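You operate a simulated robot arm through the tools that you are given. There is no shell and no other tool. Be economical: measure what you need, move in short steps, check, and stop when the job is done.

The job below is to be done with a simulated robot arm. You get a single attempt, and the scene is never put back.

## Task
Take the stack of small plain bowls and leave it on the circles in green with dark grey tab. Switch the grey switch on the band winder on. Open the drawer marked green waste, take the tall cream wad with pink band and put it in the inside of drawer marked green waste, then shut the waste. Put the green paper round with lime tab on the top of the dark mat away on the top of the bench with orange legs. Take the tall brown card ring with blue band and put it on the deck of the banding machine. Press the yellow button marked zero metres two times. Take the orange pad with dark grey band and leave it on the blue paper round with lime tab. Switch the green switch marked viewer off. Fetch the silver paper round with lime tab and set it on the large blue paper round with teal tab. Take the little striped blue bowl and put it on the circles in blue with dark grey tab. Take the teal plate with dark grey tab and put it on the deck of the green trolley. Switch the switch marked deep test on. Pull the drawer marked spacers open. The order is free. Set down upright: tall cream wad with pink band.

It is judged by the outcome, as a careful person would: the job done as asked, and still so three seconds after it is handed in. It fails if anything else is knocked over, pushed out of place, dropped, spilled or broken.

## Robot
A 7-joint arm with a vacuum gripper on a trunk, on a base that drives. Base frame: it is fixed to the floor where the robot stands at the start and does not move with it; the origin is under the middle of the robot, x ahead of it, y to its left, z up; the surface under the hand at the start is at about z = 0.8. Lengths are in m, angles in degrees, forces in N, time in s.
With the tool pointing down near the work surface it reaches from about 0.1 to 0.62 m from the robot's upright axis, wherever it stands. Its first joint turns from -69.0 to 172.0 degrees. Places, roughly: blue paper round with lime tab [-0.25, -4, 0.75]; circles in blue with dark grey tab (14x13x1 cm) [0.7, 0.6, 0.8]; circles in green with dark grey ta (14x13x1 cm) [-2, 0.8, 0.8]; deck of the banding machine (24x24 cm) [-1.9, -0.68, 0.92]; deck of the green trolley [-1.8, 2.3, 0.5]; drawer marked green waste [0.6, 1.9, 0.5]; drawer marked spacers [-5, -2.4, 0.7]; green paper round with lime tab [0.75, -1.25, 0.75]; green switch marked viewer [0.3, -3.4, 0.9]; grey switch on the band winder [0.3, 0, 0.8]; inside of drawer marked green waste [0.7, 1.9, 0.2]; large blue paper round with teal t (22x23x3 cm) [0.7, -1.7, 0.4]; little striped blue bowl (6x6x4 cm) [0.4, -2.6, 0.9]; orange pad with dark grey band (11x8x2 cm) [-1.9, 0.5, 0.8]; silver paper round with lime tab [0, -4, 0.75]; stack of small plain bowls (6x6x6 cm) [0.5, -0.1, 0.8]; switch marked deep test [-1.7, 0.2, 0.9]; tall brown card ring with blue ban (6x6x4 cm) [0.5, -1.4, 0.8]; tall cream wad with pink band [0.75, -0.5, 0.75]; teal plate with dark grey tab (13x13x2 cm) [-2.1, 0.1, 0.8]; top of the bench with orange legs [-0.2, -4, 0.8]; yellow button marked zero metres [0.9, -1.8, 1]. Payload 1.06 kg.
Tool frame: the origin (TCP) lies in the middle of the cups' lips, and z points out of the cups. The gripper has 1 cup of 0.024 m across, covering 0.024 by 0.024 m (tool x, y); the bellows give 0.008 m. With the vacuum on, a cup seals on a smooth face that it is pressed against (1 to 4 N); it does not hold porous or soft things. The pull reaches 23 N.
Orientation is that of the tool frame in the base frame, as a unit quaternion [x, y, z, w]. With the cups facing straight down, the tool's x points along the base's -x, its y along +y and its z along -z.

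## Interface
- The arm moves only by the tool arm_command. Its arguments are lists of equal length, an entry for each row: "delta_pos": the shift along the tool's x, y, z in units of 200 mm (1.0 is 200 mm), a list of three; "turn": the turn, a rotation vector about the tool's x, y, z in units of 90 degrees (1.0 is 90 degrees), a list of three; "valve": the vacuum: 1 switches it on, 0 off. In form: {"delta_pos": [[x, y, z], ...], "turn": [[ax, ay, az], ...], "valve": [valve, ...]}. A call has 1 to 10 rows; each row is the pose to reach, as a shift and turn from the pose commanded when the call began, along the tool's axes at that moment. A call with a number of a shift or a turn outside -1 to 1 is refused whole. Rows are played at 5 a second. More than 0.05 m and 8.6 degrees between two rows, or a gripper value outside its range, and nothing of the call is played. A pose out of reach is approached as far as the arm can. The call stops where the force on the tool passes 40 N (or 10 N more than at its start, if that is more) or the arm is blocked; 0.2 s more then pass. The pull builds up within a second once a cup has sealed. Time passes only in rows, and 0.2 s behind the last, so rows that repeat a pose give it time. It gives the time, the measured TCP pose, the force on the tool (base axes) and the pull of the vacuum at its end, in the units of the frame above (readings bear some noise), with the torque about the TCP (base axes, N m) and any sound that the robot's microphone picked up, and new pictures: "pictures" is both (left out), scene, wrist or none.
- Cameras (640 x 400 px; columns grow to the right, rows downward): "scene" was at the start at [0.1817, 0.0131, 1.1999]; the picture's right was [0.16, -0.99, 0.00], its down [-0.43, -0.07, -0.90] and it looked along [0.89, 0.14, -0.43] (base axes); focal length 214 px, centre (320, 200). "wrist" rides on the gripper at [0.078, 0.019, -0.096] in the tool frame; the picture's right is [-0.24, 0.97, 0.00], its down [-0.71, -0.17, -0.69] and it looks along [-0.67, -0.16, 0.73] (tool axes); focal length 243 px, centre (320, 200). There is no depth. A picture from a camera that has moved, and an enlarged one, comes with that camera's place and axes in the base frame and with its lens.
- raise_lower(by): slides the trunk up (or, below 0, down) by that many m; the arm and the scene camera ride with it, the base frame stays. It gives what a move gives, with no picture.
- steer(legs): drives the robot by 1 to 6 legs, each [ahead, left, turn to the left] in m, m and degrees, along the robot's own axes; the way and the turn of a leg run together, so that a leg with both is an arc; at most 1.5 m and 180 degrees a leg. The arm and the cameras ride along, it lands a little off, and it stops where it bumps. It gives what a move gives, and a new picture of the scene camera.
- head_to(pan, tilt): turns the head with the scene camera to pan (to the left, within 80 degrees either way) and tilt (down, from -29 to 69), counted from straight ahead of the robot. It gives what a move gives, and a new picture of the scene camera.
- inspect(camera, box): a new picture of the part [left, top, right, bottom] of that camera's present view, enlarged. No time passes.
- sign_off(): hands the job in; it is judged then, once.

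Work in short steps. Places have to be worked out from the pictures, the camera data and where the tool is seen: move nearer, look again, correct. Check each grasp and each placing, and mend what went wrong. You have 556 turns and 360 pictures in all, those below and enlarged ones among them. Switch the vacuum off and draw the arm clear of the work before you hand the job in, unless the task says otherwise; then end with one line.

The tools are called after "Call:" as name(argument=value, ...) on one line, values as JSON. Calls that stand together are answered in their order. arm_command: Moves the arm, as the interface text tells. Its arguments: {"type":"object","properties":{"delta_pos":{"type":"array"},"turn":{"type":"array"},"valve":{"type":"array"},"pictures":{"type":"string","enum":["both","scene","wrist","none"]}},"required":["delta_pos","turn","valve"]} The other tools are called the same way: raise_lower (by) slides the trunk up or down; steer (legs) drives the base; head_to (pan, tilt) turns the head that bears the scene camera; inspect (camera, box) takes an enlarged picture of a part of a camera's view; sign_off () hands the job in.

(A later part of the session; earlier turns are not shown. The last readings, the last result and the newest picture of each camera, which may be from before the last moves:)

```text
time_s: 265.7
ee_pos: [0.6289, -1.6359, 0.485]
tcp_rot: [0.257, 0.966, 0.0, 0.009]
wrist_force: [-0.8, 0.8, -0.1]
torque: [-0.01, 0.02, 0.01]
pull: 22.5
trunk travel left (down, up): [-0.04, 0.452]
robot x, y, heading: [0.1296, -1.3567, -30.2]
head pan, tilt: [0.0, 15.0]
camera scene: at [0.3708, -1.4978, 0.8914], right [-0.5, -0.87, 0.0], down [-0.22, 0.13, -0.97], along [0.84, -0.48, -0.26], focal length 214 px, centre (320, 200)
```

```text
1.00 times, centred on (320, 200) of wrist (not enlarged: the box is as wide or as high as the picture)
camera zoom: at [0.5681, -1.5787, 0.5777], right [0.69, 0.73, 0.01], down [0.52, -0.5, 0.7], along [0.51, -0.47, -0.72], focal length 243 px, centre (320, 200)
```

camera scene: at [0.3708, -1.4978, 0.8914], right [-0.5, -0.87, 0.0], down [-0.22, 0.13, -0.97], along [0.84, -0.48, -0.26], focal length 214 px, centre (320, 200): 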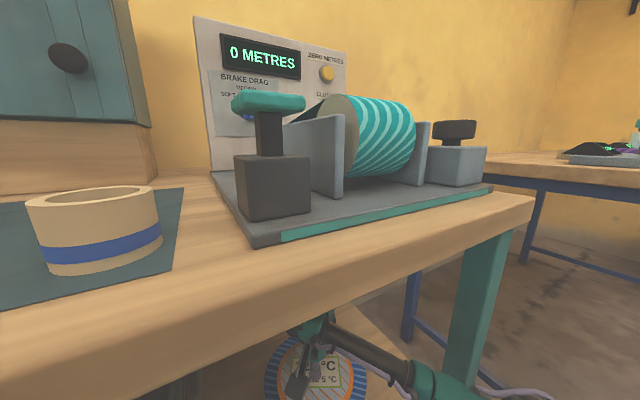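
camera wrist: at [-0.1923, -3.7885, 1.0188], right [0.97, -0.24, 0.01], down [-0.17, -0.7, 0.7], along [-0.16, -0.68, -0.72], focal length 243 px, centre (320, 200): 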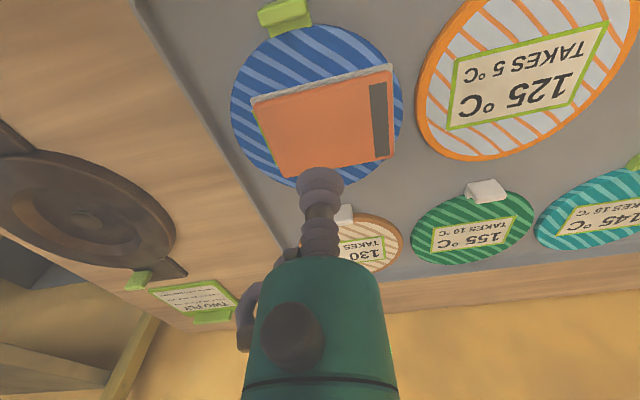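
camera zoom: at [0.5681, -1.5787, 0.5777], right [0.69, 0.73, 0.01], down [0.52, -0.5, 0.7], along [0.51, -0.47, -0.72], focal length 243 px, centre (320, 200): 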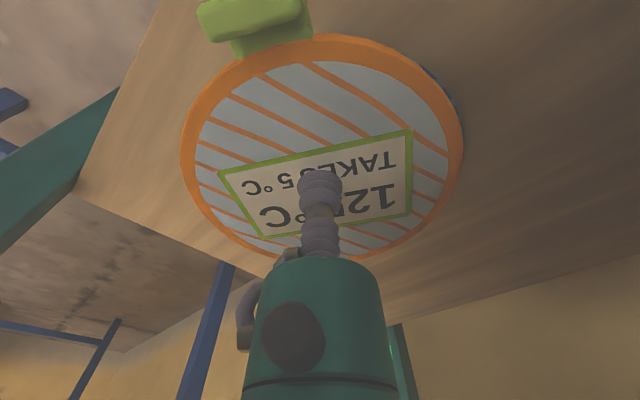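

Aligned over the blue round from both views. Extend 4.5 cm and lower in small steps to contact.

Call:
arm_command(delta_pos=[[-0.12, 0, 0], [-0.23, 0, 0.05], [-0.23, 0, 0.15], [-0.23, 0, 0.2], [-0.23, 0, 0.23], [-0.23, 0, 0.26]], turn=[[0, 0, 0], [0, 0, 0], [0, 0, 0], [0, 0, 0], [0, 0, 0], [0, 0, 0]], valve=[1, 1, 1, 1, 1, 1], pictures="both")

```text
time_s: 267.1
ee_pos: [0.6702, -1.6593, 0.4346]
tcp_rot: [0.257, 0.966, -0.001, 0.008]
wrist_force: [-1.2, 0.9, -1.0]
torque: [-0.01, -0.03, -0.01]
pull: 22.6
trunk travel left (down, up): [-0.04, 0.452]
robot x, y, heading: [0.1323, -1.3549, -30.0]
head pan, tilt: [0.0, 15.0]
camera scene: at [0.3709, -1.4978, 0.8914], right [-0.5, -0.87, 0.0], down [-0.22, 0.13, -0.97], along [0.84, -0.48, -0.26], focal length 214 px, centre (320, 200)
camera wrist: at [0.6089, -1.6021, 0.5275], right [0.69, 0.73, 0.01], down [0.52, -0.5, 0.7], along [0.51, -0.47, -0.72], focal length 243 px, centre (320, 200)
```

scene: 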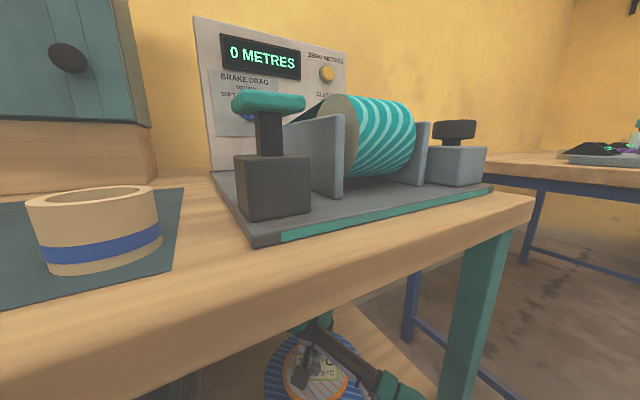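
wrist: 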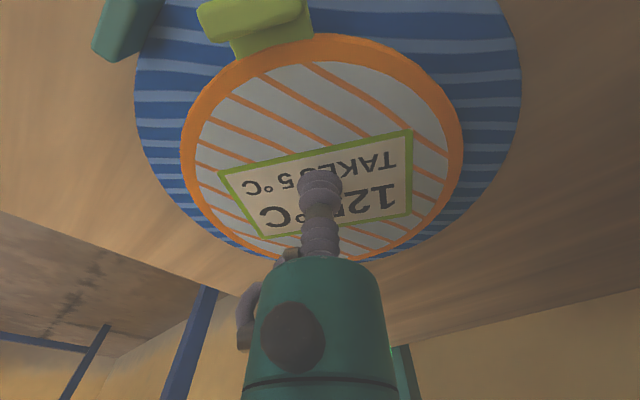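

Blue's centre is about 3.5 cm nearer me; pull back and lower to contact.

Call:
arm_command(delta_pos=[[0.1, 0, 0], [0.17, 0, 0], [0.17, 0, 0.02], [0.17, 0, 0.04], [0.17, 0, 0.06], [0.17, 0, 0.075]], turn=[[0, 0, 0], [0, 0, 0], [0, 0, 0], [0, 0, 0], [0, 0, 0], [0, 0, 0]], valve=[1, 1, 1, 1, 1, 1], pictures="wrist")

```text
time_s: 268.5
ee_pos: [0.6406, -1.6423, 0.4157]
tcp_rot: [0.257, 0.966, -0.001, 0.008]
wrist_force: [0.0, -0.2, -0.5]
torque: [0.04, 0.0, 0.0]
pull: 22.8
trunk travel left (down, up): [-0.04, 0.452]
robot x, y, heading: [0.1348, -1.3594, -30.1]
head pan, tilt: [0.0, 15.0]
camera wrist: at [0.5798, -1.5848, 0.5101], right [0.69, 0.73, 0.01], down [0.52, -0.5, 0.7], along [0.51, -0.47, -0.72], focal length 243 px, centre (320, 200)
```

wrist: 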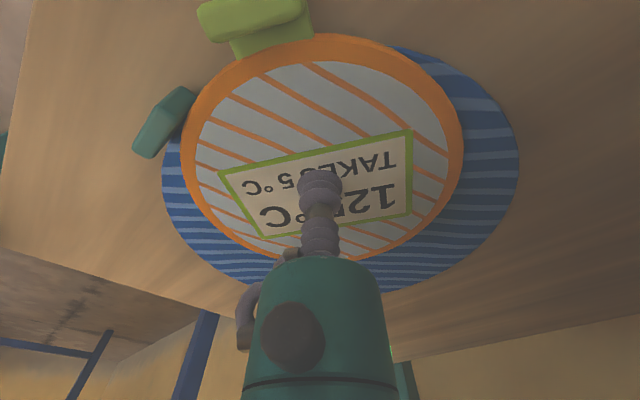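

Nearly concentric; nudge 1.2 cm ahead and lower to contact.

Call:
arm_command(delta_pos=[[-0.06, 0.04, 0], [-0.06, 0.04, 0.02], [-0.06, 0.04, 0.04], [-0.06, 0.04, 0.055]], turn=[[0, 0, 0], [0, 0, 0], [0, 0, 0], [0, 0, 0]], valve=[1, 1, 1, 1], pictures="none")

```text
time_s: 269.5
ee_pos: [0.6546, -1.6413, 0.4089]
tcp_rot: [0.257, 0.966, -0.001, 0.011]
wrist_force: [2.2, -1.8, 19.2]
torque: [0.03, 0.14, 0.03]
pull: 23.0
trunk travel left (down, up): [-0.04, 0.452]
robot x, y, heading: [0.1348, -1.3594, -30.1]
head pan, tilt: [0.0, 15.0]
```

Contact (19 N). Release and lift slightly.

Call:
arm_command(delta_pos=[[0, 0, -0.02], [0, 0, -0.02], [0, 0, -0.02], [0, 0, -0.05], [0, 0, -0.15], [0, 0, -0.3]], turn=[[0, 0, 0], [0, 0, 0], [0, 0, 0], [0, 0, 0], [0, 0, 0], [0, 0, 0]], valve=[0, 0, 0, 0, 0, 0], pictures="wrist")

```text
time_s: 270.9
ee_pos: [0.6515, -1.6434, 0.4642]
tcp_rot: [0.257, 0.966, -0.001, 0.008]
wrist_force: [-0.2, 0.4, 0.0]
torque: [-0.03, 0.02, -0.03]
pull: 0.2
trunk travel left (down, up): [-0.04, 0.452]
robot x, y, heading: [0.1318, -1.3591, -30.1]
head pan, tilt: [0.0, 15.0]
camera wrist: at [0.5909, -1.5851, 0.559], right [0.69, 0.73, 0.01], down [0.52, -0.5, 0.7], along [0.51, -0.47, -0.72], focal length 243 px, centre (320, 200)
```

wrist: 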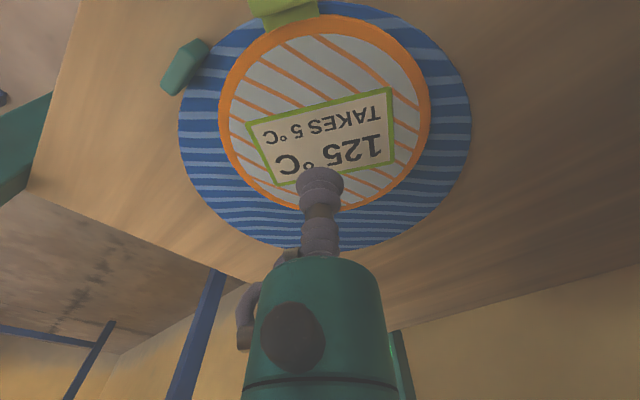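

Silver round is centred on the blue one. Withdraw the arm straight back and raise the trunk.

Call:
steer(legs=[[-0.55, 0, 0]])

Call:
raise_lower(by=0.42)

Call:
head_to(pan=5, tilt=25)

```text
time_s: 274.1
ee_pos: [0.1705, -1.3623, 0.4648]
tcp_rot: [0.256, 0.967, -0.001, 0.009]
wrist_force: [-0.6, 1.1, 0.4]
torque: [-0.02, 0.03, -0.01]
pull: 0.0
trunk travel left (down, up): [-0.04, 0.452]
robot x, y, heading: [-0.3507, -1.0793, -29.9]
head pan, tilt: [0.0, 15.0]
camera scene: at [-0.112, -1.218, 0.8913], right [-0.5, -0.87, 0.0], down [-0.22, 0.13, -0.97], along [0.84, -0.48, -0.26], focal length 214 px, centre (320, 200)
```

scene: 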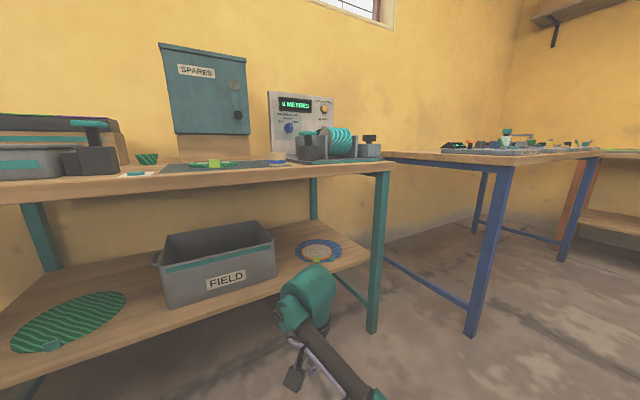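

```text
refused: 0.42 is not a number from -0.4 to 0.4
```

```text
time_s: 274.8
ee_pos: [0.1693, -1.3613, 0.466]
tcp_rot: [0.255, 0.967, 0.0, 0.007]
wrist_force: [-0.2, 0.4, 0.5]
torque: [-0.03, -0.05, 0.03]
pull: 0.0
trunk travel left (down, up): [-0.04, 0.452]
robot x, y, heading: [-0.3524, -1.08, -30.1]
head pan, tilt: [5.0, 25.0]
camera scene: at [-0.1094, -1.2103, 0.8752], right [-0.42, -0.91, 0.0], down [-0.38, 0.18, -0.91], along [0.82, -0.38, -0.42], focal length 214 px, centre (320, 200)
```

scene: 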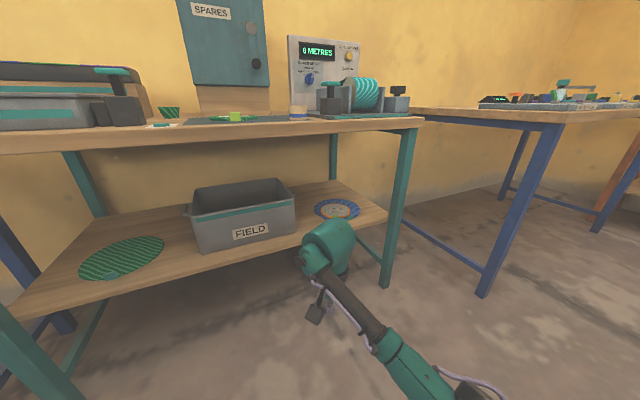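

Call:
raise_lower(by=0.4)

Call:
steer(legs=[[0, -0.35, 30]])

Call:
inspect(camera="scene", box=[200, 100, 440, 250])

```text
time_s: 278.6
ee_pos: [0.1724, -1.3636, 0.8827]
tcp_rot: [0.255, 0.967, -0.003, 0.022]
wrist_force: [-0.3, 0.4, 0.0]
torque: [0.0, -0.03, -0.01]
pull: 0.0
trunk travel left (down, up): [-0.44, 0.052]
robot x, y, heading: [-0.3513, -1.0783, -29.9]
head pan, tilt: [5.0, 25.0]
```

```text
time_s: 282.3
ee_pos: [0.1521, -1.4091, 0.8825]
tcp_rot: [0.001, 1.0, 0.001, 0.023]
wrist_force: [0.1, 0.1, -0.6]
torque: [-0.04, 0.01, 0.0]
pull: 0.1
trunk travel left (down, up): [-0.44, 0.052]
robot x, y, heading: [-0.4416, -1.4177, -0.3]
head pan, tilt: [5.0, 25.0]
camera scene: at [-0.2994, -1.4137, 1.3021], right [0.08, -1.0, 0.0], down [-0.42, -0.03, -0.91], along [0.9, 0.07, -0.42], focal length 214 px, centre (320, 200)
```

scene: 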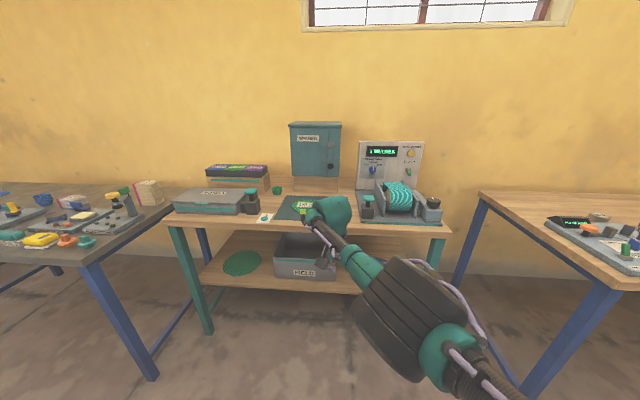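

```text
2.67 times, centred on (320, 175) of scene
camera zoom: at [-0.2994, -1.4137, 1.3021], right [0.08, -1.0, 0.0], down [-0.42, -0.03, -0.91], along [0.9, 0.07, -0.42], focal length 572 px, centre (320, 267)
```

zoom: 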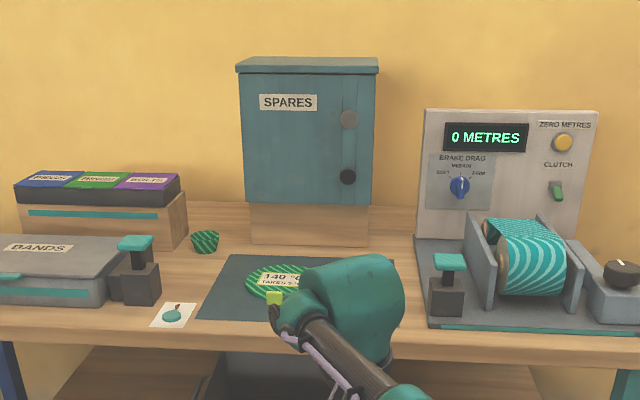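

Button at ≈[0.889,-1.817,1.053] on a vertical panel. Raise the hand and tilt the tool forward ~60° so the cup can press it.

Call:
arm_command(delta_pos=[[0, 0, -0.24], [0, 0, -0.48], [0, 0, -0.72], [0, 0, -0.96]], turn=[[0, 0, 0], [0, 0, 0], [0, 0, 0], [0, 0, 0]], valve=[0, 0, 0, 0], pictures="none")

Call:
arm_command(delta_pos=[[0, 0, 0], [0, 0, 0], [0, 0, 0], [0, 0, 0], [0, 0, 0], [0, 0, 0], [0, 0, 0], [0, 0, 0]], turn=[[0, -0.08, 0], [0, -0.16, 0], [0, -0.24, 0], [0, -0.32, 0], [0, -0.4, 0], [0, -0.48, 0], [0, -0.56, 0], [0, -0.64, 0]], valve=[0, 0, 0, 0, 0, 0, 0, 0], pictures="scene")

```text
time_s: 283.3
ee_pos: [0.1435, -1.4096, 1.073]
tcp_rot: [0.0, 1.0, 0.001, 0.022]
wrist_force: [-0.5, -0.7, -0.9]
torque: [0.0, 0.02, -0.01]
pull: 0.0
trunk travel left (down, up): [-0.44, 0.052]
robot x, y, heading: [-0.4415, -1.4166, -0.4]
head pan, tilt: [5.0, 25.0]
```

```text
time_s: 285.1
ee_pos: [0.1414, -1.4086, 1.0753]
tcp_rot: [0.001, 0.864, 0.002, 0.504]
wrist_force: [0.6, 0.3, 0.0]
torque: [0.01, 0.0, -0.01]
pull: 0.0
trunk travel left (down, up): [-0.44, 0.052]
robot x, y, heading: [-0.4431, -1.417, -0.6]
head pan, tilt: [5.0, 25.0]
camera scene: at [-0.2995, -1.4136, 1.3021], right [0.08, -1.0, 0.0], down [-0.42, -0.03, -0.91], along [0.9, 0.07, -0.42], focal length 214 px, centre (320, 200)
```

scene: 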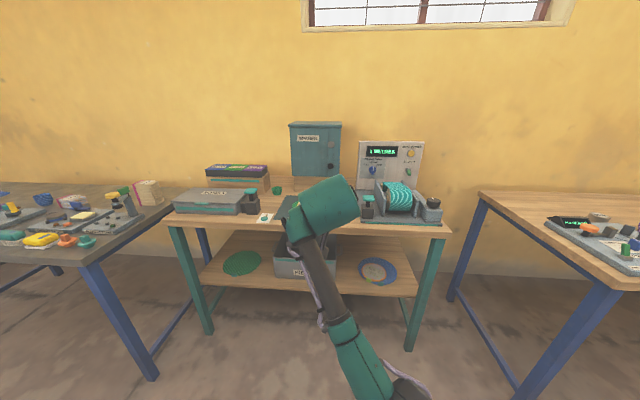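

Drive closer so the tool points at the panel.

Call:
steer(legs=[[0, -0.39, 0], [0.52, 0, 0.6]])

Call:
inspect(camera="wrist", box=[0, 0, 640, 400])

```text
time_s: 291.8
ee_pos: [0.6778, -1.7752, 1.0725]
tcp_rot: [-0.009, 0.865, 0.008, 0.502]
wrist_force: [0.2, -0.5, 0.1]
torque: [0.01, 0.02, -0.01]
pull: 0.1
trunk travel left (down, up): [-0.44, 0.052]
robot x, y, heading: [0.0926, -1.8003, 1.1]
head pan, tilt: [5.0, 25.0]
camera scene: at [0.2359, -1.7917, 1.3021], right [0.1, -0.99, 0.0], down [-0.42, -0.04, -0.91], along [0.9, 0.09, -0.42], focal length 214 px, centre (320, 200)
```

scene: 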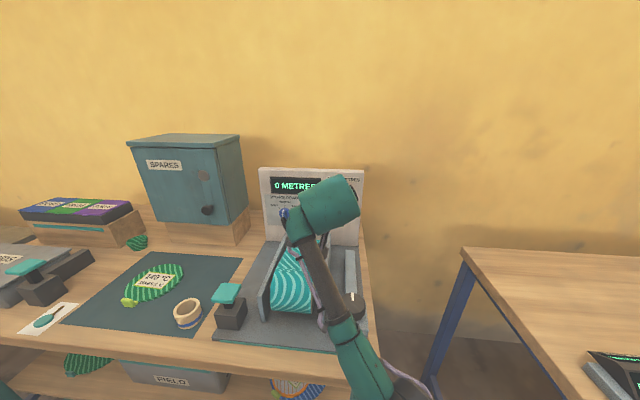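

```text
1.00 times, centred on (320, 200) of wrist (not enlarged: the box is as wide or as high as the picture)
camera zoom: at [0.5548, -1.7582, 1.0528], right [0.09, 0.97, 0.21], down [-0.24, -0.18, 0.95], along [0.97, -0.14, 0.21], focal length 243 px, centre (320, 200)
```

zoom: 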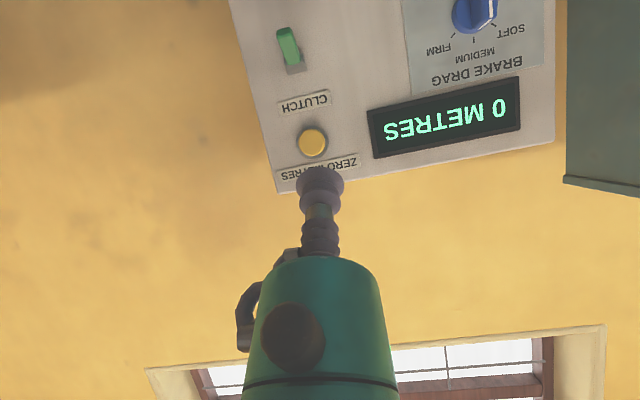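

Button seen at ≈[0.885,-1.80,1.045]. Move to a pre-press point 4 cm in front.

Call:
arm_command(delta_pos=[[-0.07, -0.031, 0.205], [-0.14, -0.062, 0.41], [-0.21, -0.093, 0.615], [-0.28, -0.125, 0.81]], turn=[[0, 0, 0], [0, 0, 0], [0, 0, 0], [0, 0, 0]], valve=[0, 0, 0, 0], pictures="wrist")

Call:
inspect(camera="scene", box=[240, 140, 400, 240])

```text
time_s: 292.8
ee_pos: [0.8452, -1.7967, 1.0448]
tcp_rot: [-0.007, 0.864, 0.008, 0.503]
wrist_force: [-1.6, -0.1, 0.2]
torque: [0.02, -0.11, 0.04]
pull: 0.0
trunk travel left (down, up): [-0.44, 0.052]
robot x, y, heading: [0.0917, -1.8012, 0.8]
head pan, tilt: [5.0, 25.0]
heard: click
camera wrist: at [0.7235, -1.7788, 1.0234], right [0.09, 0.97, 0.21], down [-0.24, -0.18, 0.95], along [0.97, -0.14, 0.22], focal length 243 px, centre (320, 200)
```

wrist: 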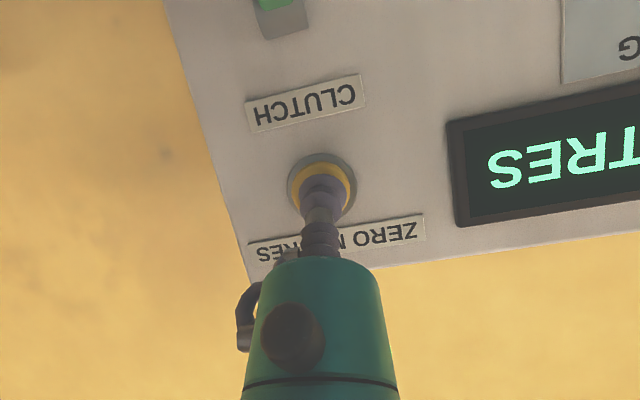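

```text
4.00 times, centred on (320, 190) of scene
camera zoom: at [0.2345, -1.7909, 1.3023], right [0.1, -0.99, 0.0], down [-0.42, -0.04, -0.91], along [0.9, 0.09, -0.42], focal length 858 px, centre (320, 240)
```

zoom: 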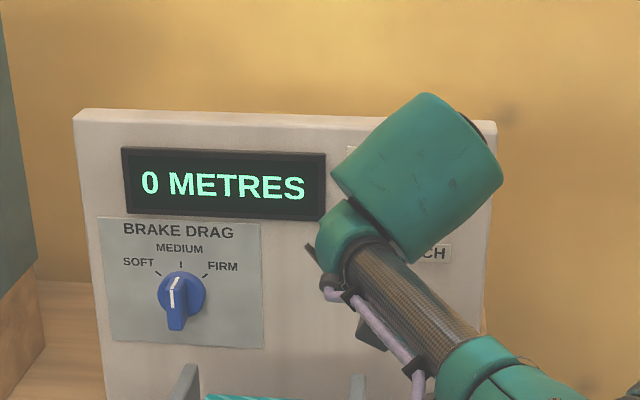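

A click was already heard at contact: one press. Back off 3 cm and check silence.

Call:
arm_command(delta_pos=[[0.075, 0, -0.13], [0.1, 0, -0.17], [0.1, 0, -0.17]], turn=[[0, 0, 0], [0, 0, 0], [0, 0, 0]], valve=[0, 0, 0], pictures="wrist")

```text
time_s: 293.6
ee_pos: [0.8461, -1.7992, 1.0436]
tcp_rot: [-0.008, 0.865, 0.008, 0.501]
wrist_force: [-2.4, -0.4, 0.5]
torque: [0.01, -0.05, -0.04]
pull: 0.1
out of reach, approached as far as the arm can: row 1, 2, 3
trunk travel left (down, up): [-0.44, 0.052]
robot x, y, heading: [0.0911, -1.8027, 0.9]
head pan, tilt: [5.0, 25.0]
camera wrist: at [0.7239, -1.7803, 1.0224], right [0.1, 0.97, 0.21], down [-0.24, -0.18, 0.95], along [0.97, -0.14, 0.22], focal length 243 px, centre (320, 200)
```

wrist: 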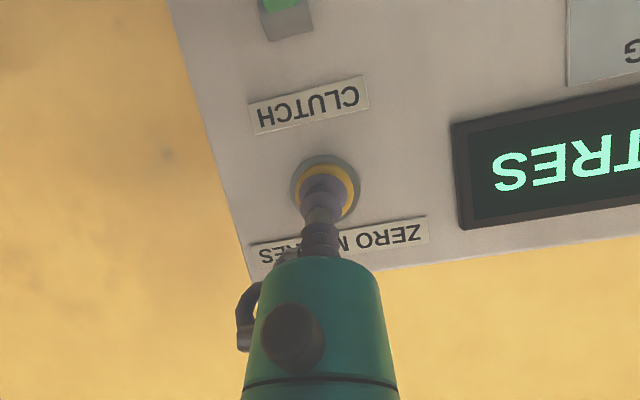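

The arm refused that straight path; reverse along the approach path instead.

Call:
arm_command(delta_pos=[[0.035, 0, -0.1], [0.07, 0, -0.2], [0.07, 0, -0.2]], turn=[[0, 0, 0], [0, 0, 0], [0, 0, 0]], valve=[0, 0, 0], pictures="wrist")

```text
time_s: 294.4
ee_pos: [0.8043, -1.7977, 1.0529]
tcp_rot: [-0.008, 0.866, 0.007, 0.501]
wrist_force: [-1.1, -1.1, -0.4]
torque: [-0.02, -0.05, -0.01]
pull: 0.0
out of reach, approached as far as the arm can: row 1
trunk travel left (down, up): [-0.44, 0.052]
robot x, y, heading: [0.0931, -1.7987, 1.2]
head pan, tilt: [5.0, 25.0]
camera wrist: at [0.6816, -1.7798, 1.0315], right [0.1, 0.97, 0.21], down [-0.24, -0.18, 0.95], along [0.97, -0.14, 0.21], focal length 243 px, centre (320, 200)
```

wrist: 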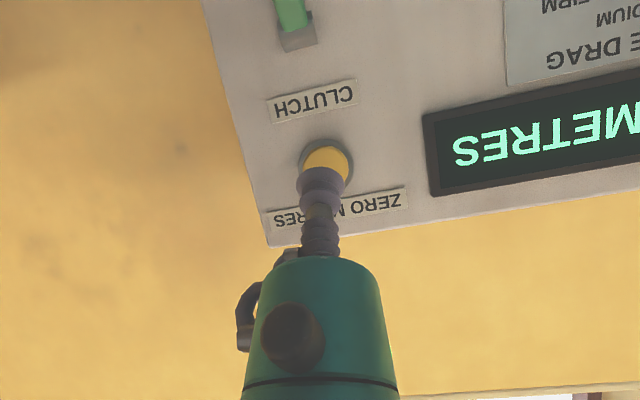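

Released. Press again with the same forward move.

Call:
arm_command(delta_pos=[[-0.035, 0, 0.1], [-0.07, 0, 0.2], [-0.075, 0, 0.215]], turn=[[0, 0, 0], [0, 0, 0], [0, 0, 0]], valve=[0, 0, 0], pictures="none")

```text
time_s: 295.2
ee_pos: [0.8458, -1.7852, 1.045]
tcp_rot: [-0.019, 0.864, 0.015, 0.503]
wrist_force: [-1.5, 1.5, -0.9]
torque: [0.02, -0.05, 0.02]
pull: 0.1
out of reach, approached as far as the arm can: row 2, 3
trunk travel left (down, up): [-0.44, 0.052]
robot x, y, heading: [0.0924, -1.8015, 0.8]
head pan, tilt: [5.0, 25.0]
```

No click this time (arm at its limit). Retreat, move the base 6 cm nearer, and press properly.

Call:
arm_command(delta_pos=[[0.08, -0.06, -0.2], [0.16, -0.06, -0.4], [0.22, -0.06, -0.58]], turn=[[0, 0, 0], [0, 0, 0], [0, 0, 0]], valve=[0, 0, 0], pictures="none")

Call:
steer(legs=[[0.08, 0, 0]])

Call:
inspect(camera="wrist", box=[0, 0, 640, 400])

```text
time_s: 296.0
ee_pos: [0.7274, -1.8116, 1.0636]
tcp_rot: [-0.009, 0.866, 0.007, 0.5]
wrist_force: [-0.1, 0.1, -0.3]
torque: [-0.04, -0.01, 0.02]
pull: 0.1
trunk travel left (down, up): [-0.44, 0.052]
robot x, y, heading: [0.0911, -1.8017, 0.7]
head pan, tilt: [5.0, 25.0]
```

```text
time_s: 297.0
ee_pos: [0.8068, -1.8127, 1.065]
tcp_rot: [-0.007, 0.865, 0.007, 0.501]
wrist_force: [1.1, -0.1, -0.3]
torque: [0.02, 0.0, 0.01]
pull: 0.0
trunk travel left (down, up): [-0.44, 0.052]
robot x, y, heading: [0.1705, -1.799, 0.7]
head pan, tilt: [5.0, 25.0]
camera scene: at [0.3148, -1.791, 1.302], right [0.1, -0.99, 0.0], down [-0.42, -0.04, -0.91], along [0.9, 0.09, -0.42], focal length 214 px, centre (320, 200)
```

scene: 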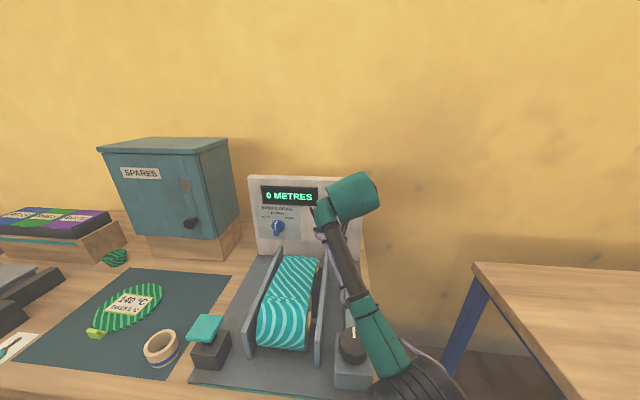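

```text
1.00 times, centred on (320, 200) of wrist (not enlarged: the box is as wide or as high as the picture)
camera zoom: at [0.6843, -1.7937, 1.0429], right [0.1, 0.97, 0.21], down [-0.24, -0.18, 0.95], along [0.97, -0.14, 0.21], focal length 243 px, centre (320, 200)
```

zoom: 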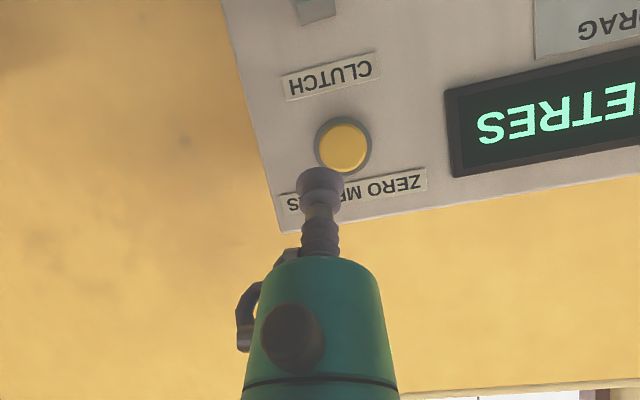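

Align to the button and press along +x.

Call:
arm_command(delta_pos=[[0.067, 0.09, 0.114], [0.03, 0.09, 0.179], [0.017, 0.09, 0.2], [0.005, 0.09, 0.222], [0.005, 0.09, 0.222]], turn=[[0, 0, 0], [0, 0, 0], [0, 0, 0], [0, 0, 0], [0, 0, 0]], valve=[0, 0, 0, 0, 0], pictures="none")

```text
time_s: 298.2
ee_pos: [0.843, -1.7931, 1.0419]
tcp_rot: [-0.007, 0.865, 0.006, 0.501]
wrist_force: [-1.4, 0.2, 0.3]
torque: [-0.02, -0.01, -0.01]
pull: 0.1
trunk travel left (down, up): [-0.44, 0.052]
robot x, y, heading: [0.1706, -1.7989, 0.6]
head pan, tilt: [5.0, 25.0]
```

Call:
arm_command(delta_pos=[[-0.012, 0, 0.022], [-0.022, 0, 0.04], [-0.03, 0, 0.055]], turn=[[0, 0, 0], [0, 0, 0], [0, 0, 0]], valve=[0, 0, 0], pictures="none")

```text
time_s: 299.0
ee_pos: [0.8542, -1.793, 1.0425]
tcp_rot: [-0.007, 0.864, 0.007, 0.503]
wrist_force: [-22.2, -4.5, -1.0]
torque: [0.16, -0.23, 0.01]
pull: 0.0
trunk travel left (down, up): [-0.44, 0.052]
robot x, y, heading: [0.1656, -1.8022, 0.7]
head pan, tilt: [5.0, 25.0]
heard: click
```

Second click. Retreat along the approach path and check nothing else was moved.

Call:
arm_command(delta_pos=[[0.06, 0, -0.15], [0.12, 0, -0.35], [0.18, 0, -0.55], [0.18, 0, -0.75]], turn=[[0, 0, 0], [0, 0, 0], [0, 0, 0], [0, 0, 0]], valve=[0, 0, 0, 0], pictures="wrist")

```text
time_s: 300.0
ee_pos: [0.705, -1.7965, 1.0846]
tcp_rot: [-0.008, 0.865, 0.007, 0.501]
wrist_force: [0.1, 0.5, 0.8]
torque: [-0.01, 0.04, 0.01]
pull: 0.2
trunk travel left (down, up): [-0.44, 0.052]
robot x, y, heading: [0.1719, -1.7982, 0.7]
head pan, tilt: [5.0, 25.0]
camera wrist: at [0.582, -1.7783, 1.0634], right [0.1, 0.97, 0.21], down [-0.24, -0.18, 0.95], along [0.97, -0.14, 0.21], focal length 243 px, centre (320, 200)
```

wrist: 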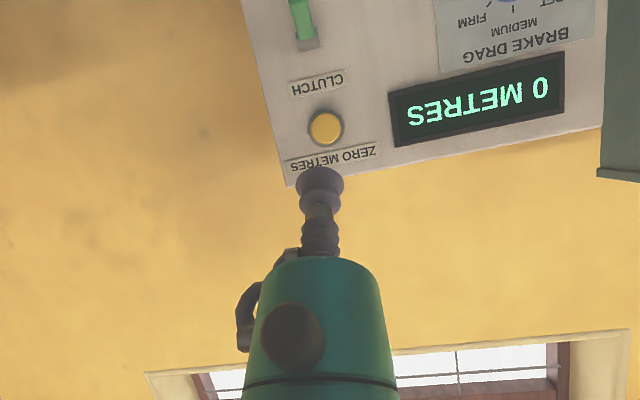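

Straighten the tool again (pulling back first) and look down at the ring and mat.

Call:
arm_command(delta_pos=[[0, 0, 0], [0, 0, 0], [0, 0, 0], [0, 0, 0], [0, 0, 0], [0, 0, 0], [0, 0, 0], [0, 0, 0]], turn=[[0, 0.085, 0], [0, 0.17, 0], [0, 0.255, 0], [0, 0.34, 0], [0, 0.425, 0], [0, 0.51, 0], [0, 0.595, 0], [0, 0.668, 0]], valve=[0, 0, 0, 0, 0, 0, 0, 0], pictures="none")

Call:
steer(legs=[[-0.1, 0.35, 0]])

Call:
head_to(pan=0, tilt=50)

```text
time_s: 301.8
ee_pos: [0.7471, -1.7877, 1.0894]
tcp_rot: [-0.01, 1.0, 0.003, -0.001]
wrist_force: [0.0, 0.6, 0.3]
torque: [-0.01, -0.01, -0.02]
pull: 0.0
out of reach, approached as far as the arm can: row 4, 5, 6, 7, 8
trunk travel left (down, up): [-0.44, 0.052]
robot x, y, heading: [0.1696, -1.7989, 0.8]
head pan, tilt: [5.0, 25.0]
```

```text
time_s: 305.4
ee_pos: [0.6405, -1.4369, 1.0902]
tcp_rot: [-0.017, 1.0, 0.002, -0.001]
wrist_force: [0.2, 0.2, -0.2]
torque: [0.0, 0.0, 0.01]
pull: 0.0
trunk travel left (down, up): [-0.44, 0.052]
robot x, y, heading: [0.065, -1.4572, 1.7]
head pan, tilt: [5.0, 25.0]
camera scene: at [0.2071, -1.4462, 1.3021], right [0.12, -0.99, 0.0], down [-0.42, -0.05, -0.91], along [0.9, 0.1, -0.42], focal length 214 px, centre (320, 200)
```

scene: 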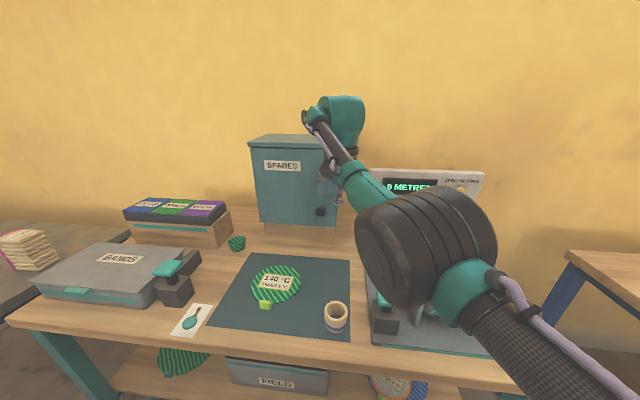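

```text
time_s: 306.3
ee_pos: [0.6401, -1.4374, 1.0905]
tcp_rot: [-0.016, 1.0, 0.002, 0.0]
wrist_force: [-0.3, 0.7, -0.1]
torque: [0.03, -0.02, 0.01]
pull: 0.1
trunk travel left (down, up): [-0.44, 0.052]
robot x, y, heading: [0.0621, -1.4545, 1.6]
head pan, tilt: [0.0, 50.0]
camera scene: at [0.1926, -1.4548, 1.2647], right [0.03, -1.0, 0.0], down [-0.77, -0.02, -0.64], along [0.64, 0.02, -0.77], focal length 214 px, centre (320, 200)
```

scene: 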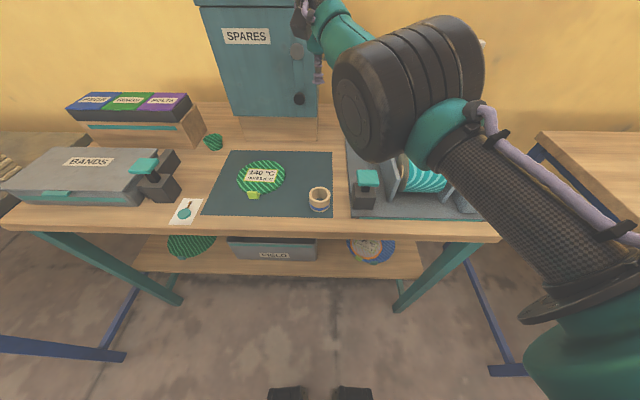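

Call:
inspect(camera="scene", box=[220, 140, 380, 240])

Call:
inspect(camera="scene", box=[300, 180, 340, 216])

```text
4.00 times, centred on (300, 190) of scene
camera zoom: at [0.1926, -1.4548, 1.2647], right [0.03, -1.0, 0.0], down [-0.77, -0.02, -0.64], along [0.64, 0.02, -0.77], focal length 858 px, centre (400, 240)
```

zoom: 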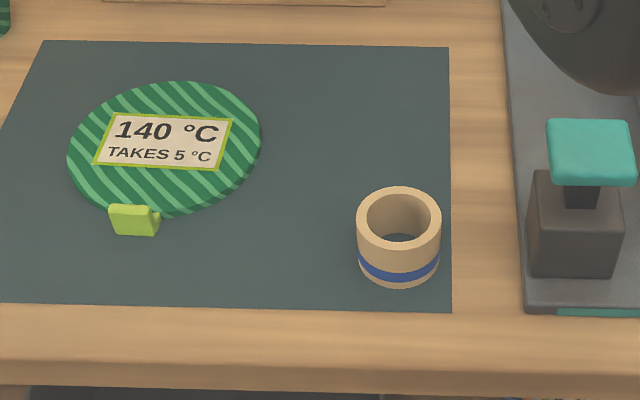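

```text
11.11 times, centred on (320, 198) of scene
camera zoom: at [0.1926, -1.4548, 1.2647], right [0.03, -1.0, 0.0], down [-0.77, -0.02, -0.64], along [0.64, 0.02, -0.77], focal length 2383 px, centre (320, 222)
```

zoom: 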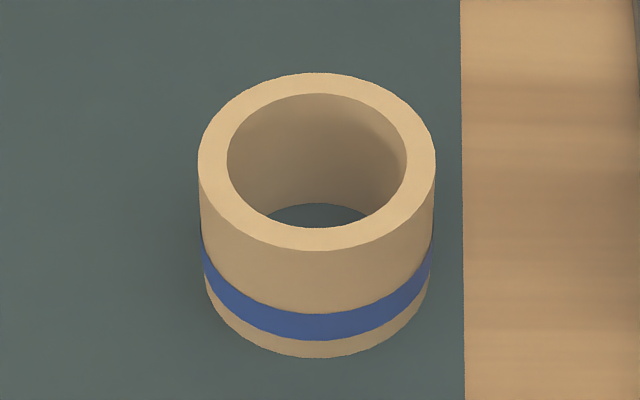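

The ring is hollow with a thin rim, so I'll grip its outer side with the tool nearly horizontal, approaching over the front edge. Back off and tilt the tool forward 75°.

Call:
steer(legs=[[-0.3, 0, -1.6]])

Call:
arm_command(delta_pos=[[0, 0, 0.02], [0, 0, 0.04], [0, 0, 0.06], [0, 0, 0.08], [0, 0, 0.1], [0, 0, 0.12], [0, 0, 0.14], [0, 0, 0.16], [0, 0, 0.18], [0, 0, 0.2]], turn=[[0, -0.083, 0], [0, -0.166, 0], [0, -0.25, 0], [0, -0.333, 0], [0, -0.416, 0], [0, -0.5, 0], [0, -0.583, 0], [0, -0.666, 0], [0, -0.75, 0], [0, -0.83, 0]], valve=[0, 0, 0, 0, 0, 0, 0, 0, 0, 0], pictures="none")

Call:
raise_lower(by=-0.15)

Call:
head_to(pan=0, tilt=35)

```text
time_s: 308.4
ee_pos: [0.337, -1.459, 1.0905]
tcp_rot: [-0.003, 1.0, 0.002, 0.001]
wrist_force: [0.2, 0.2, 0.9]
torque: [0.01, 0.0, 0.0]
pull: 0.0
trunk travel left (down, up): [-0.44, 0.052]
robot x, y, heading: [-0.2428, -1.4642, -0.1]
head pan, tilt: [0.0, 50.0]
camera scene: at [-0.1116, -1.463, 1.2647], right [0.0, -1.0, 0.0], down [-0.77, 0.0, -0.64], along [0.64, 0.0, -0.77], focal length 214 px, centre (320, 200)
```

scene: 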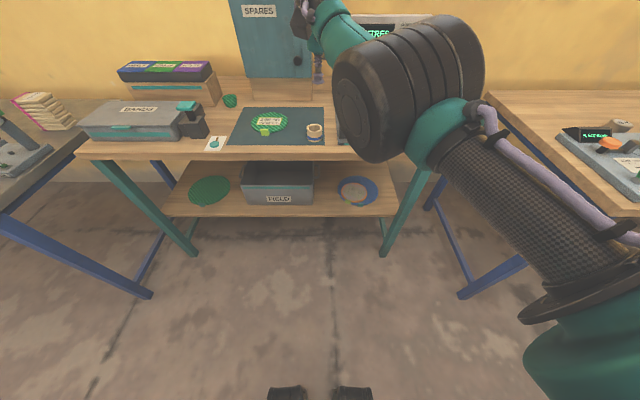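

```text
time_s: 310.6
ee_pos: [0.3369, -1.4571, 1.05]
tcp_rot: [-0.001, 0.794, 0.003, 0.608]
wrist_force: [-0.6, 0.0, -0.3]
torque: [0.01, 0.01, -0.02]
pull: 0.1
out of reach, approached as far as the arm can: row 1, 2
trunk travel left (down, up): [-0.44, 0.052]
robot x, y, heading: [-0.2392, -1.4607, 0.1]
head pan, tilt: [0.0, 50.0]
```

```text
time_s: 312.3
ee_pos: [0.3374, -1.4582, 0.9004]
tcp_rot: [-0.001, 0.795, 0.003, 0.607]
wrist_force: [-0.4, 0.4, -0.4]
torque: [0.04, -0.03, 0.02]
pull: 0.0
trunk travel left (down, up): [-0.29, 0.202]
robot x, y, heading: [-0.246, -1.4616, -0.1]
head pan, tilt: [0.0, 50.0]
```

```text
time_s: 313.1
ee_pos: [0.3382, -1.4575, 0.8996]
tcp_rot: [-0.001, 0.795, 0.003, 0.606]
wrist_force: [-0.7, 0.0, 0.2]
torque: [0.01, 0.02, -0.01]
pull: 0.0
trunk travel left (down, up): [-0.29, 0.202]
robot x, y, heading: [-0.2415, -1.4654, 0.1]
head pan, tilt: [0.0, 35.0]
camera scene: at [-0.0486, -1.4629, 1.1263], right [0.0, -1.0, 0.0], down [-0.57, 0.0, -0.82], along [0.82, 0.0, -0.57], focal length 214 px, centre (320, 200)
```

scene: 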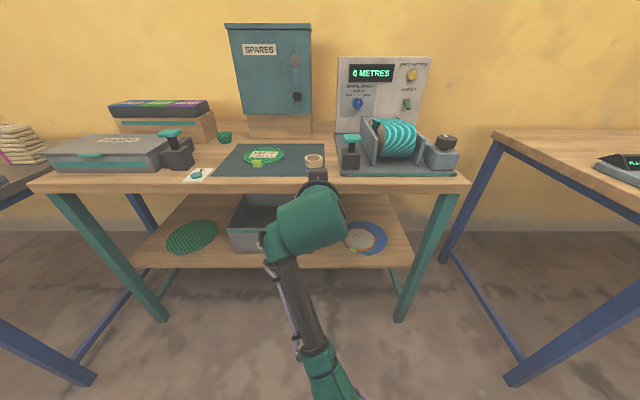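

Get a wrist view to triangulate the ring's height.

Call:
inspect(camera="wrist", box=[0, 0, 640, 400])

```text
1.00 times, centred on (320, 200) of wrist (not enlarged: the box is as wide or as high as the picture)
camera zoom: at [0.2237, -1.4379, 0.8496], right [0.06, 0.97, 0.23], down [-0.47, -0.18, 0.86], along [0.88, -0.16, 0.45], focal length 243 px, centre (320, 200)
```

zoom: 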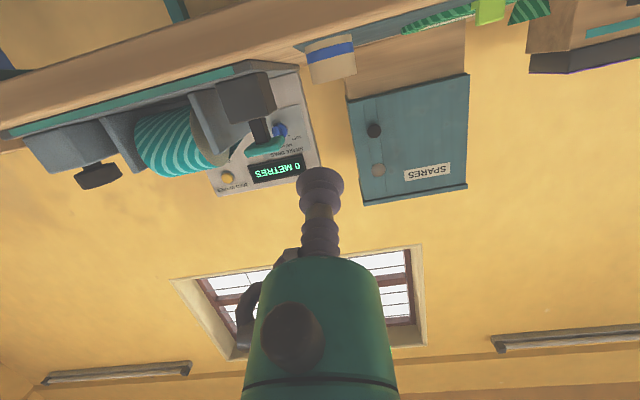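

Ring: x≈0.53, y≈-1.442, z 0.824–0.861. Lower the tool to z≈0.848 in front of the bench, then drive 0.1 m forward.

Call:
arm_command(delta_pos=[[0.125, 0.04, 0.035], [0.251, 0.078, 0.069]], turn=[[0, 0, 0], [0, 0, 0]], valve=[0, 0], pictures="none")

Call:
steer(legs=[[0.1, 0, 0]])

Call:
inspect(camera="wrist", box=[160, 0, 480, 200])

Call:
inspect(camera="scene", box=[240, 120, 400, 220])

```text
time_s: 313.7
ee_pos: [0.3362, -1.4408, 0.848]
tcp_rot: [-0.001, 0.795, 0.004, 0.607]
wrist_force: [-0.5, -0.2, 0.0]
torque: [-0.01, 0.02, 0.01]
pull: 0.1
trunk travel left (down, up): [-0.29, 0.202]
robot x, y, heading: [-0.2431, -1.4605, 0.3]
head pan, tilt: [0.0, 35.0]
```

```text
time_s: 314.9
ee_pos: [0.4369, -1.4425, 0.8491]
tcp_rot: [-0.001, 0.795, 0.004, 0.607]
wrist_force: [-0.2, 0.0, -0.4]
torque: [0.0, 0.01, -0.04]
pull: 0.1
trunk travel left (down, up): [-0.29, 0.202]
robot x, y, heading: [-0.1405, -1.4607, 0.0]
head pan, tilt: [0.0, 35.0]
camera scene: at [0.051, -1.4629, 1.1263], right [0.0, -1.0, 0.0], down [-0.57, 0.0, -0.82], along [0.82, 0.0, -0.57], focal length 214 px, centre (320, 200)
```

scene: 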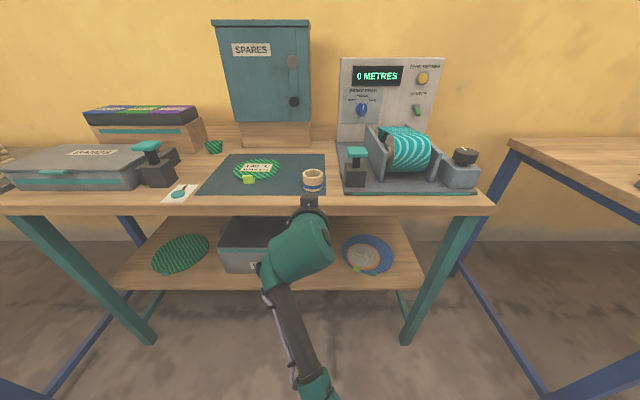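

```text
2.00 times, centred on (320, 100) of wrist
camera zoom: at [0.3223, -1.4214, 0.7979], right [0.06, 0.97, 0.23], down [-0.47, -0.18, 0.86], along [0.88, -0.16, 0.45], focal length 485 px, centre (320, 400)
```

zoom: 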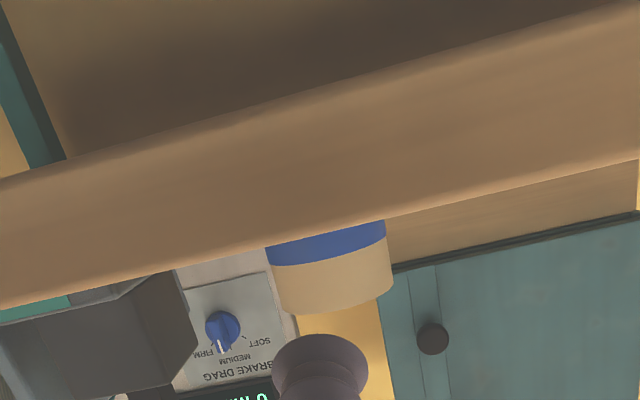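

```text
4.00 times, centred on (320, 170) of scene
camera zoom: at [0.051, -1.4629, 1.1263], right [0.0, -1.0, 0.0], down [-0.57, 0.0, -0.82], along [0.82, 0.0, -0.57], focal length 858 px, centre (320, 320)
```

zoom: 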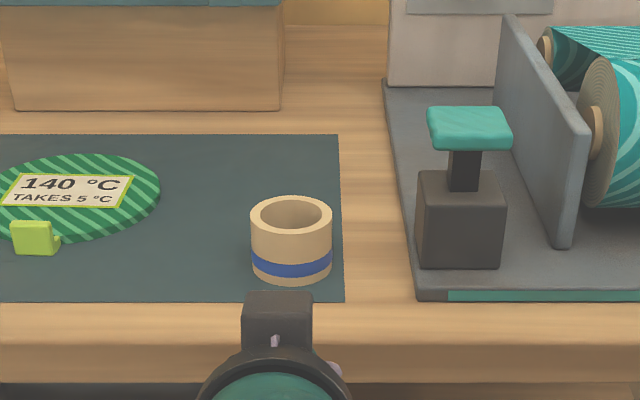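

Aligned. Advance along +x with vacuum on, slowing toward x≈0.50.

Call:
arm_command(delta_pos=[[-0.026, 0.005, 0.096], [-0.053, 0.005, 0.193], [-0.063, 0.005, 0.232], [-0.069, 0.005, 0.251], [-0.074, 0.005, 0.27], [-0.079, 0.005, 0.289]], turn=[[0, 0, 0], [0, 0, 0], [0, 0, 0], [0, 0, 0], [0, 0, 0], [0, 0, 0]], valve=[1, 1, 1, 1, 1, 1], pictures="none")

Call:
inspect(camera="wrist", box=[200, 80, 440, 230])

Call:
inspect(camera="scene", box=[240, 120, 400, 220])

```text
time_s: 316.2
ee_pos: [0.4957, -1.4401, 0.8476]
tcp_rot: [-0.001, 0.795, 0.004, 0.606]
wrist_force: [-0.5, -0.2, 0.8]
torque: [0.0, 0.01, 0.01]
pull: 0.0
trunk travel left (down, up): [-0.29, 0.202]
robot x, y, heading: [-0.144, -1.4621, -0.1]
head pan, tilt: [0.0, 35.0]
```

```text
2.67 times, centred on (320, 155) of wrist
camera zoom: at [0.3826, -1.4198, 0.7971], right [0.06, 0.97, 0.23], down [-0.47, -0.18, 0.86], along [0.88, -0.16, 0.45], focal length 647 px, centre (320, 320)
```

zoom: 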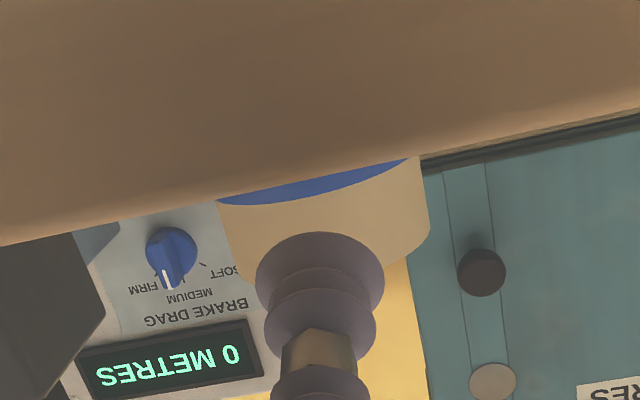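

```text
4.00 times, centred on (320, 170) of scene
camera zoom: at [0.0507, -1.4629, 1.1264], right [0.0, -1.0, 0.0], down [-0.57, 0.0, -0.82], along [0.82, 0.0, -0.57], focal length 858 px, centre (320, 320)
```

zoom: 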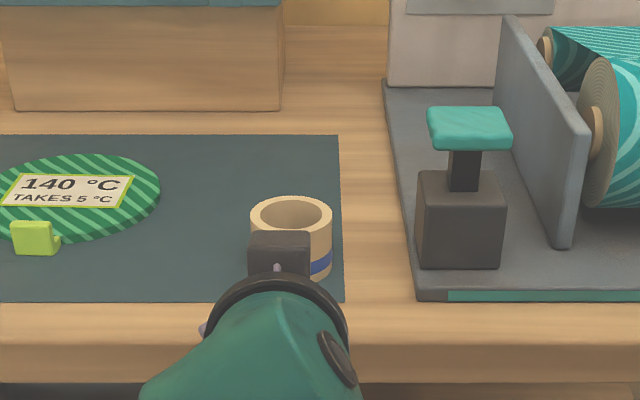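

Call:
arm_command(delta_pos=[[-0.004, 0.005, 0.015], [-0.008, 0.005, 0.03], [-0.012, 0.005, 0.045], [-0.016, 0.005, 0.06], [-0.016, 0.005, 0.06]], turn=[[0, 0, 0], [0, 0, 0], [0, 0, 0], [0, 0, 0], [0, 0, 0]], valve=[1, 1, 1, 1, 1], pictures="none")

```text
time_s: 317.4
ee_pos: [0.5069, -1.4378, 0.8481]
tcp_rot: [-0.001, 0.795, 0.003, 0.607]
wrist_force: [0.3, 0.6, 0.2]
torque: [0.02, -0.01, -0.02]
pull: 0.1
trunk travel left (down, up): [-0.29, 0.202]
robot x, y, heading: [-0.1426, -1.4625, -0.1]
head pan, tilt: [0.0, 35.0]
```

Call:
arm_command(delta_pos=[[-0.004, 0, 0.015], [-0.008, 0, 0.03], [-0.012, 0, 0.045], [-0.016, 0, 0.06], [-0.016, 0, 0.06]], turn=[[0, 0, 0], [0, 0, 0], [0, 0, 0], [0, 0, 0], [0, 0, 0]], valve=[1, 1, 1, 1, 1], pictures="none")

Call:
inspect(camera="wrist", box=[200, 80, 440, 230])

```text
time_s: 318.6
ee_pos: [0.5201, -1.4389, 0.8484]
tcp_rot: [-0.001, 0.795, 0.003, 0.606]
wrist_force: [0.1, 0.0, -0.3]
torque: [0.02, 0.01, -0.02]
pull: 0.0
trunk travel left (down, up): [-0.29, 0.202]
robot x, y, heading: [-0.1403, -1.4616, -0.2]
head pan, tilt: [0.0, 35.0]
```

```text
2.67 times, centred on (320, 155) of wrist
camera zoom: at [0.4063, -1.4186, 0.7982], right [0.06, 0.97, 0.23], down [-0.47, -0.18, 0.86], along [0.88, -0.16, 0.45], focal length 647 px, centre (320, 320)
```

zoom: 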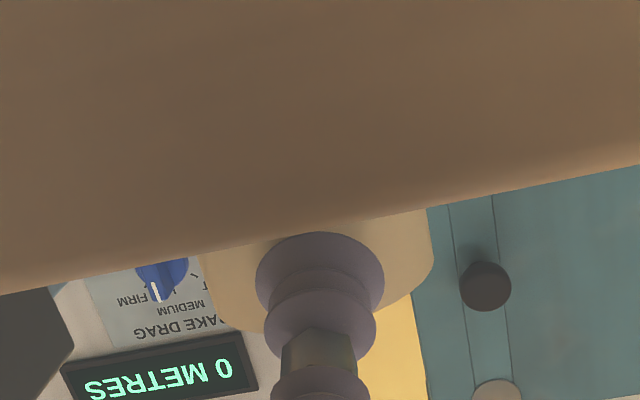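

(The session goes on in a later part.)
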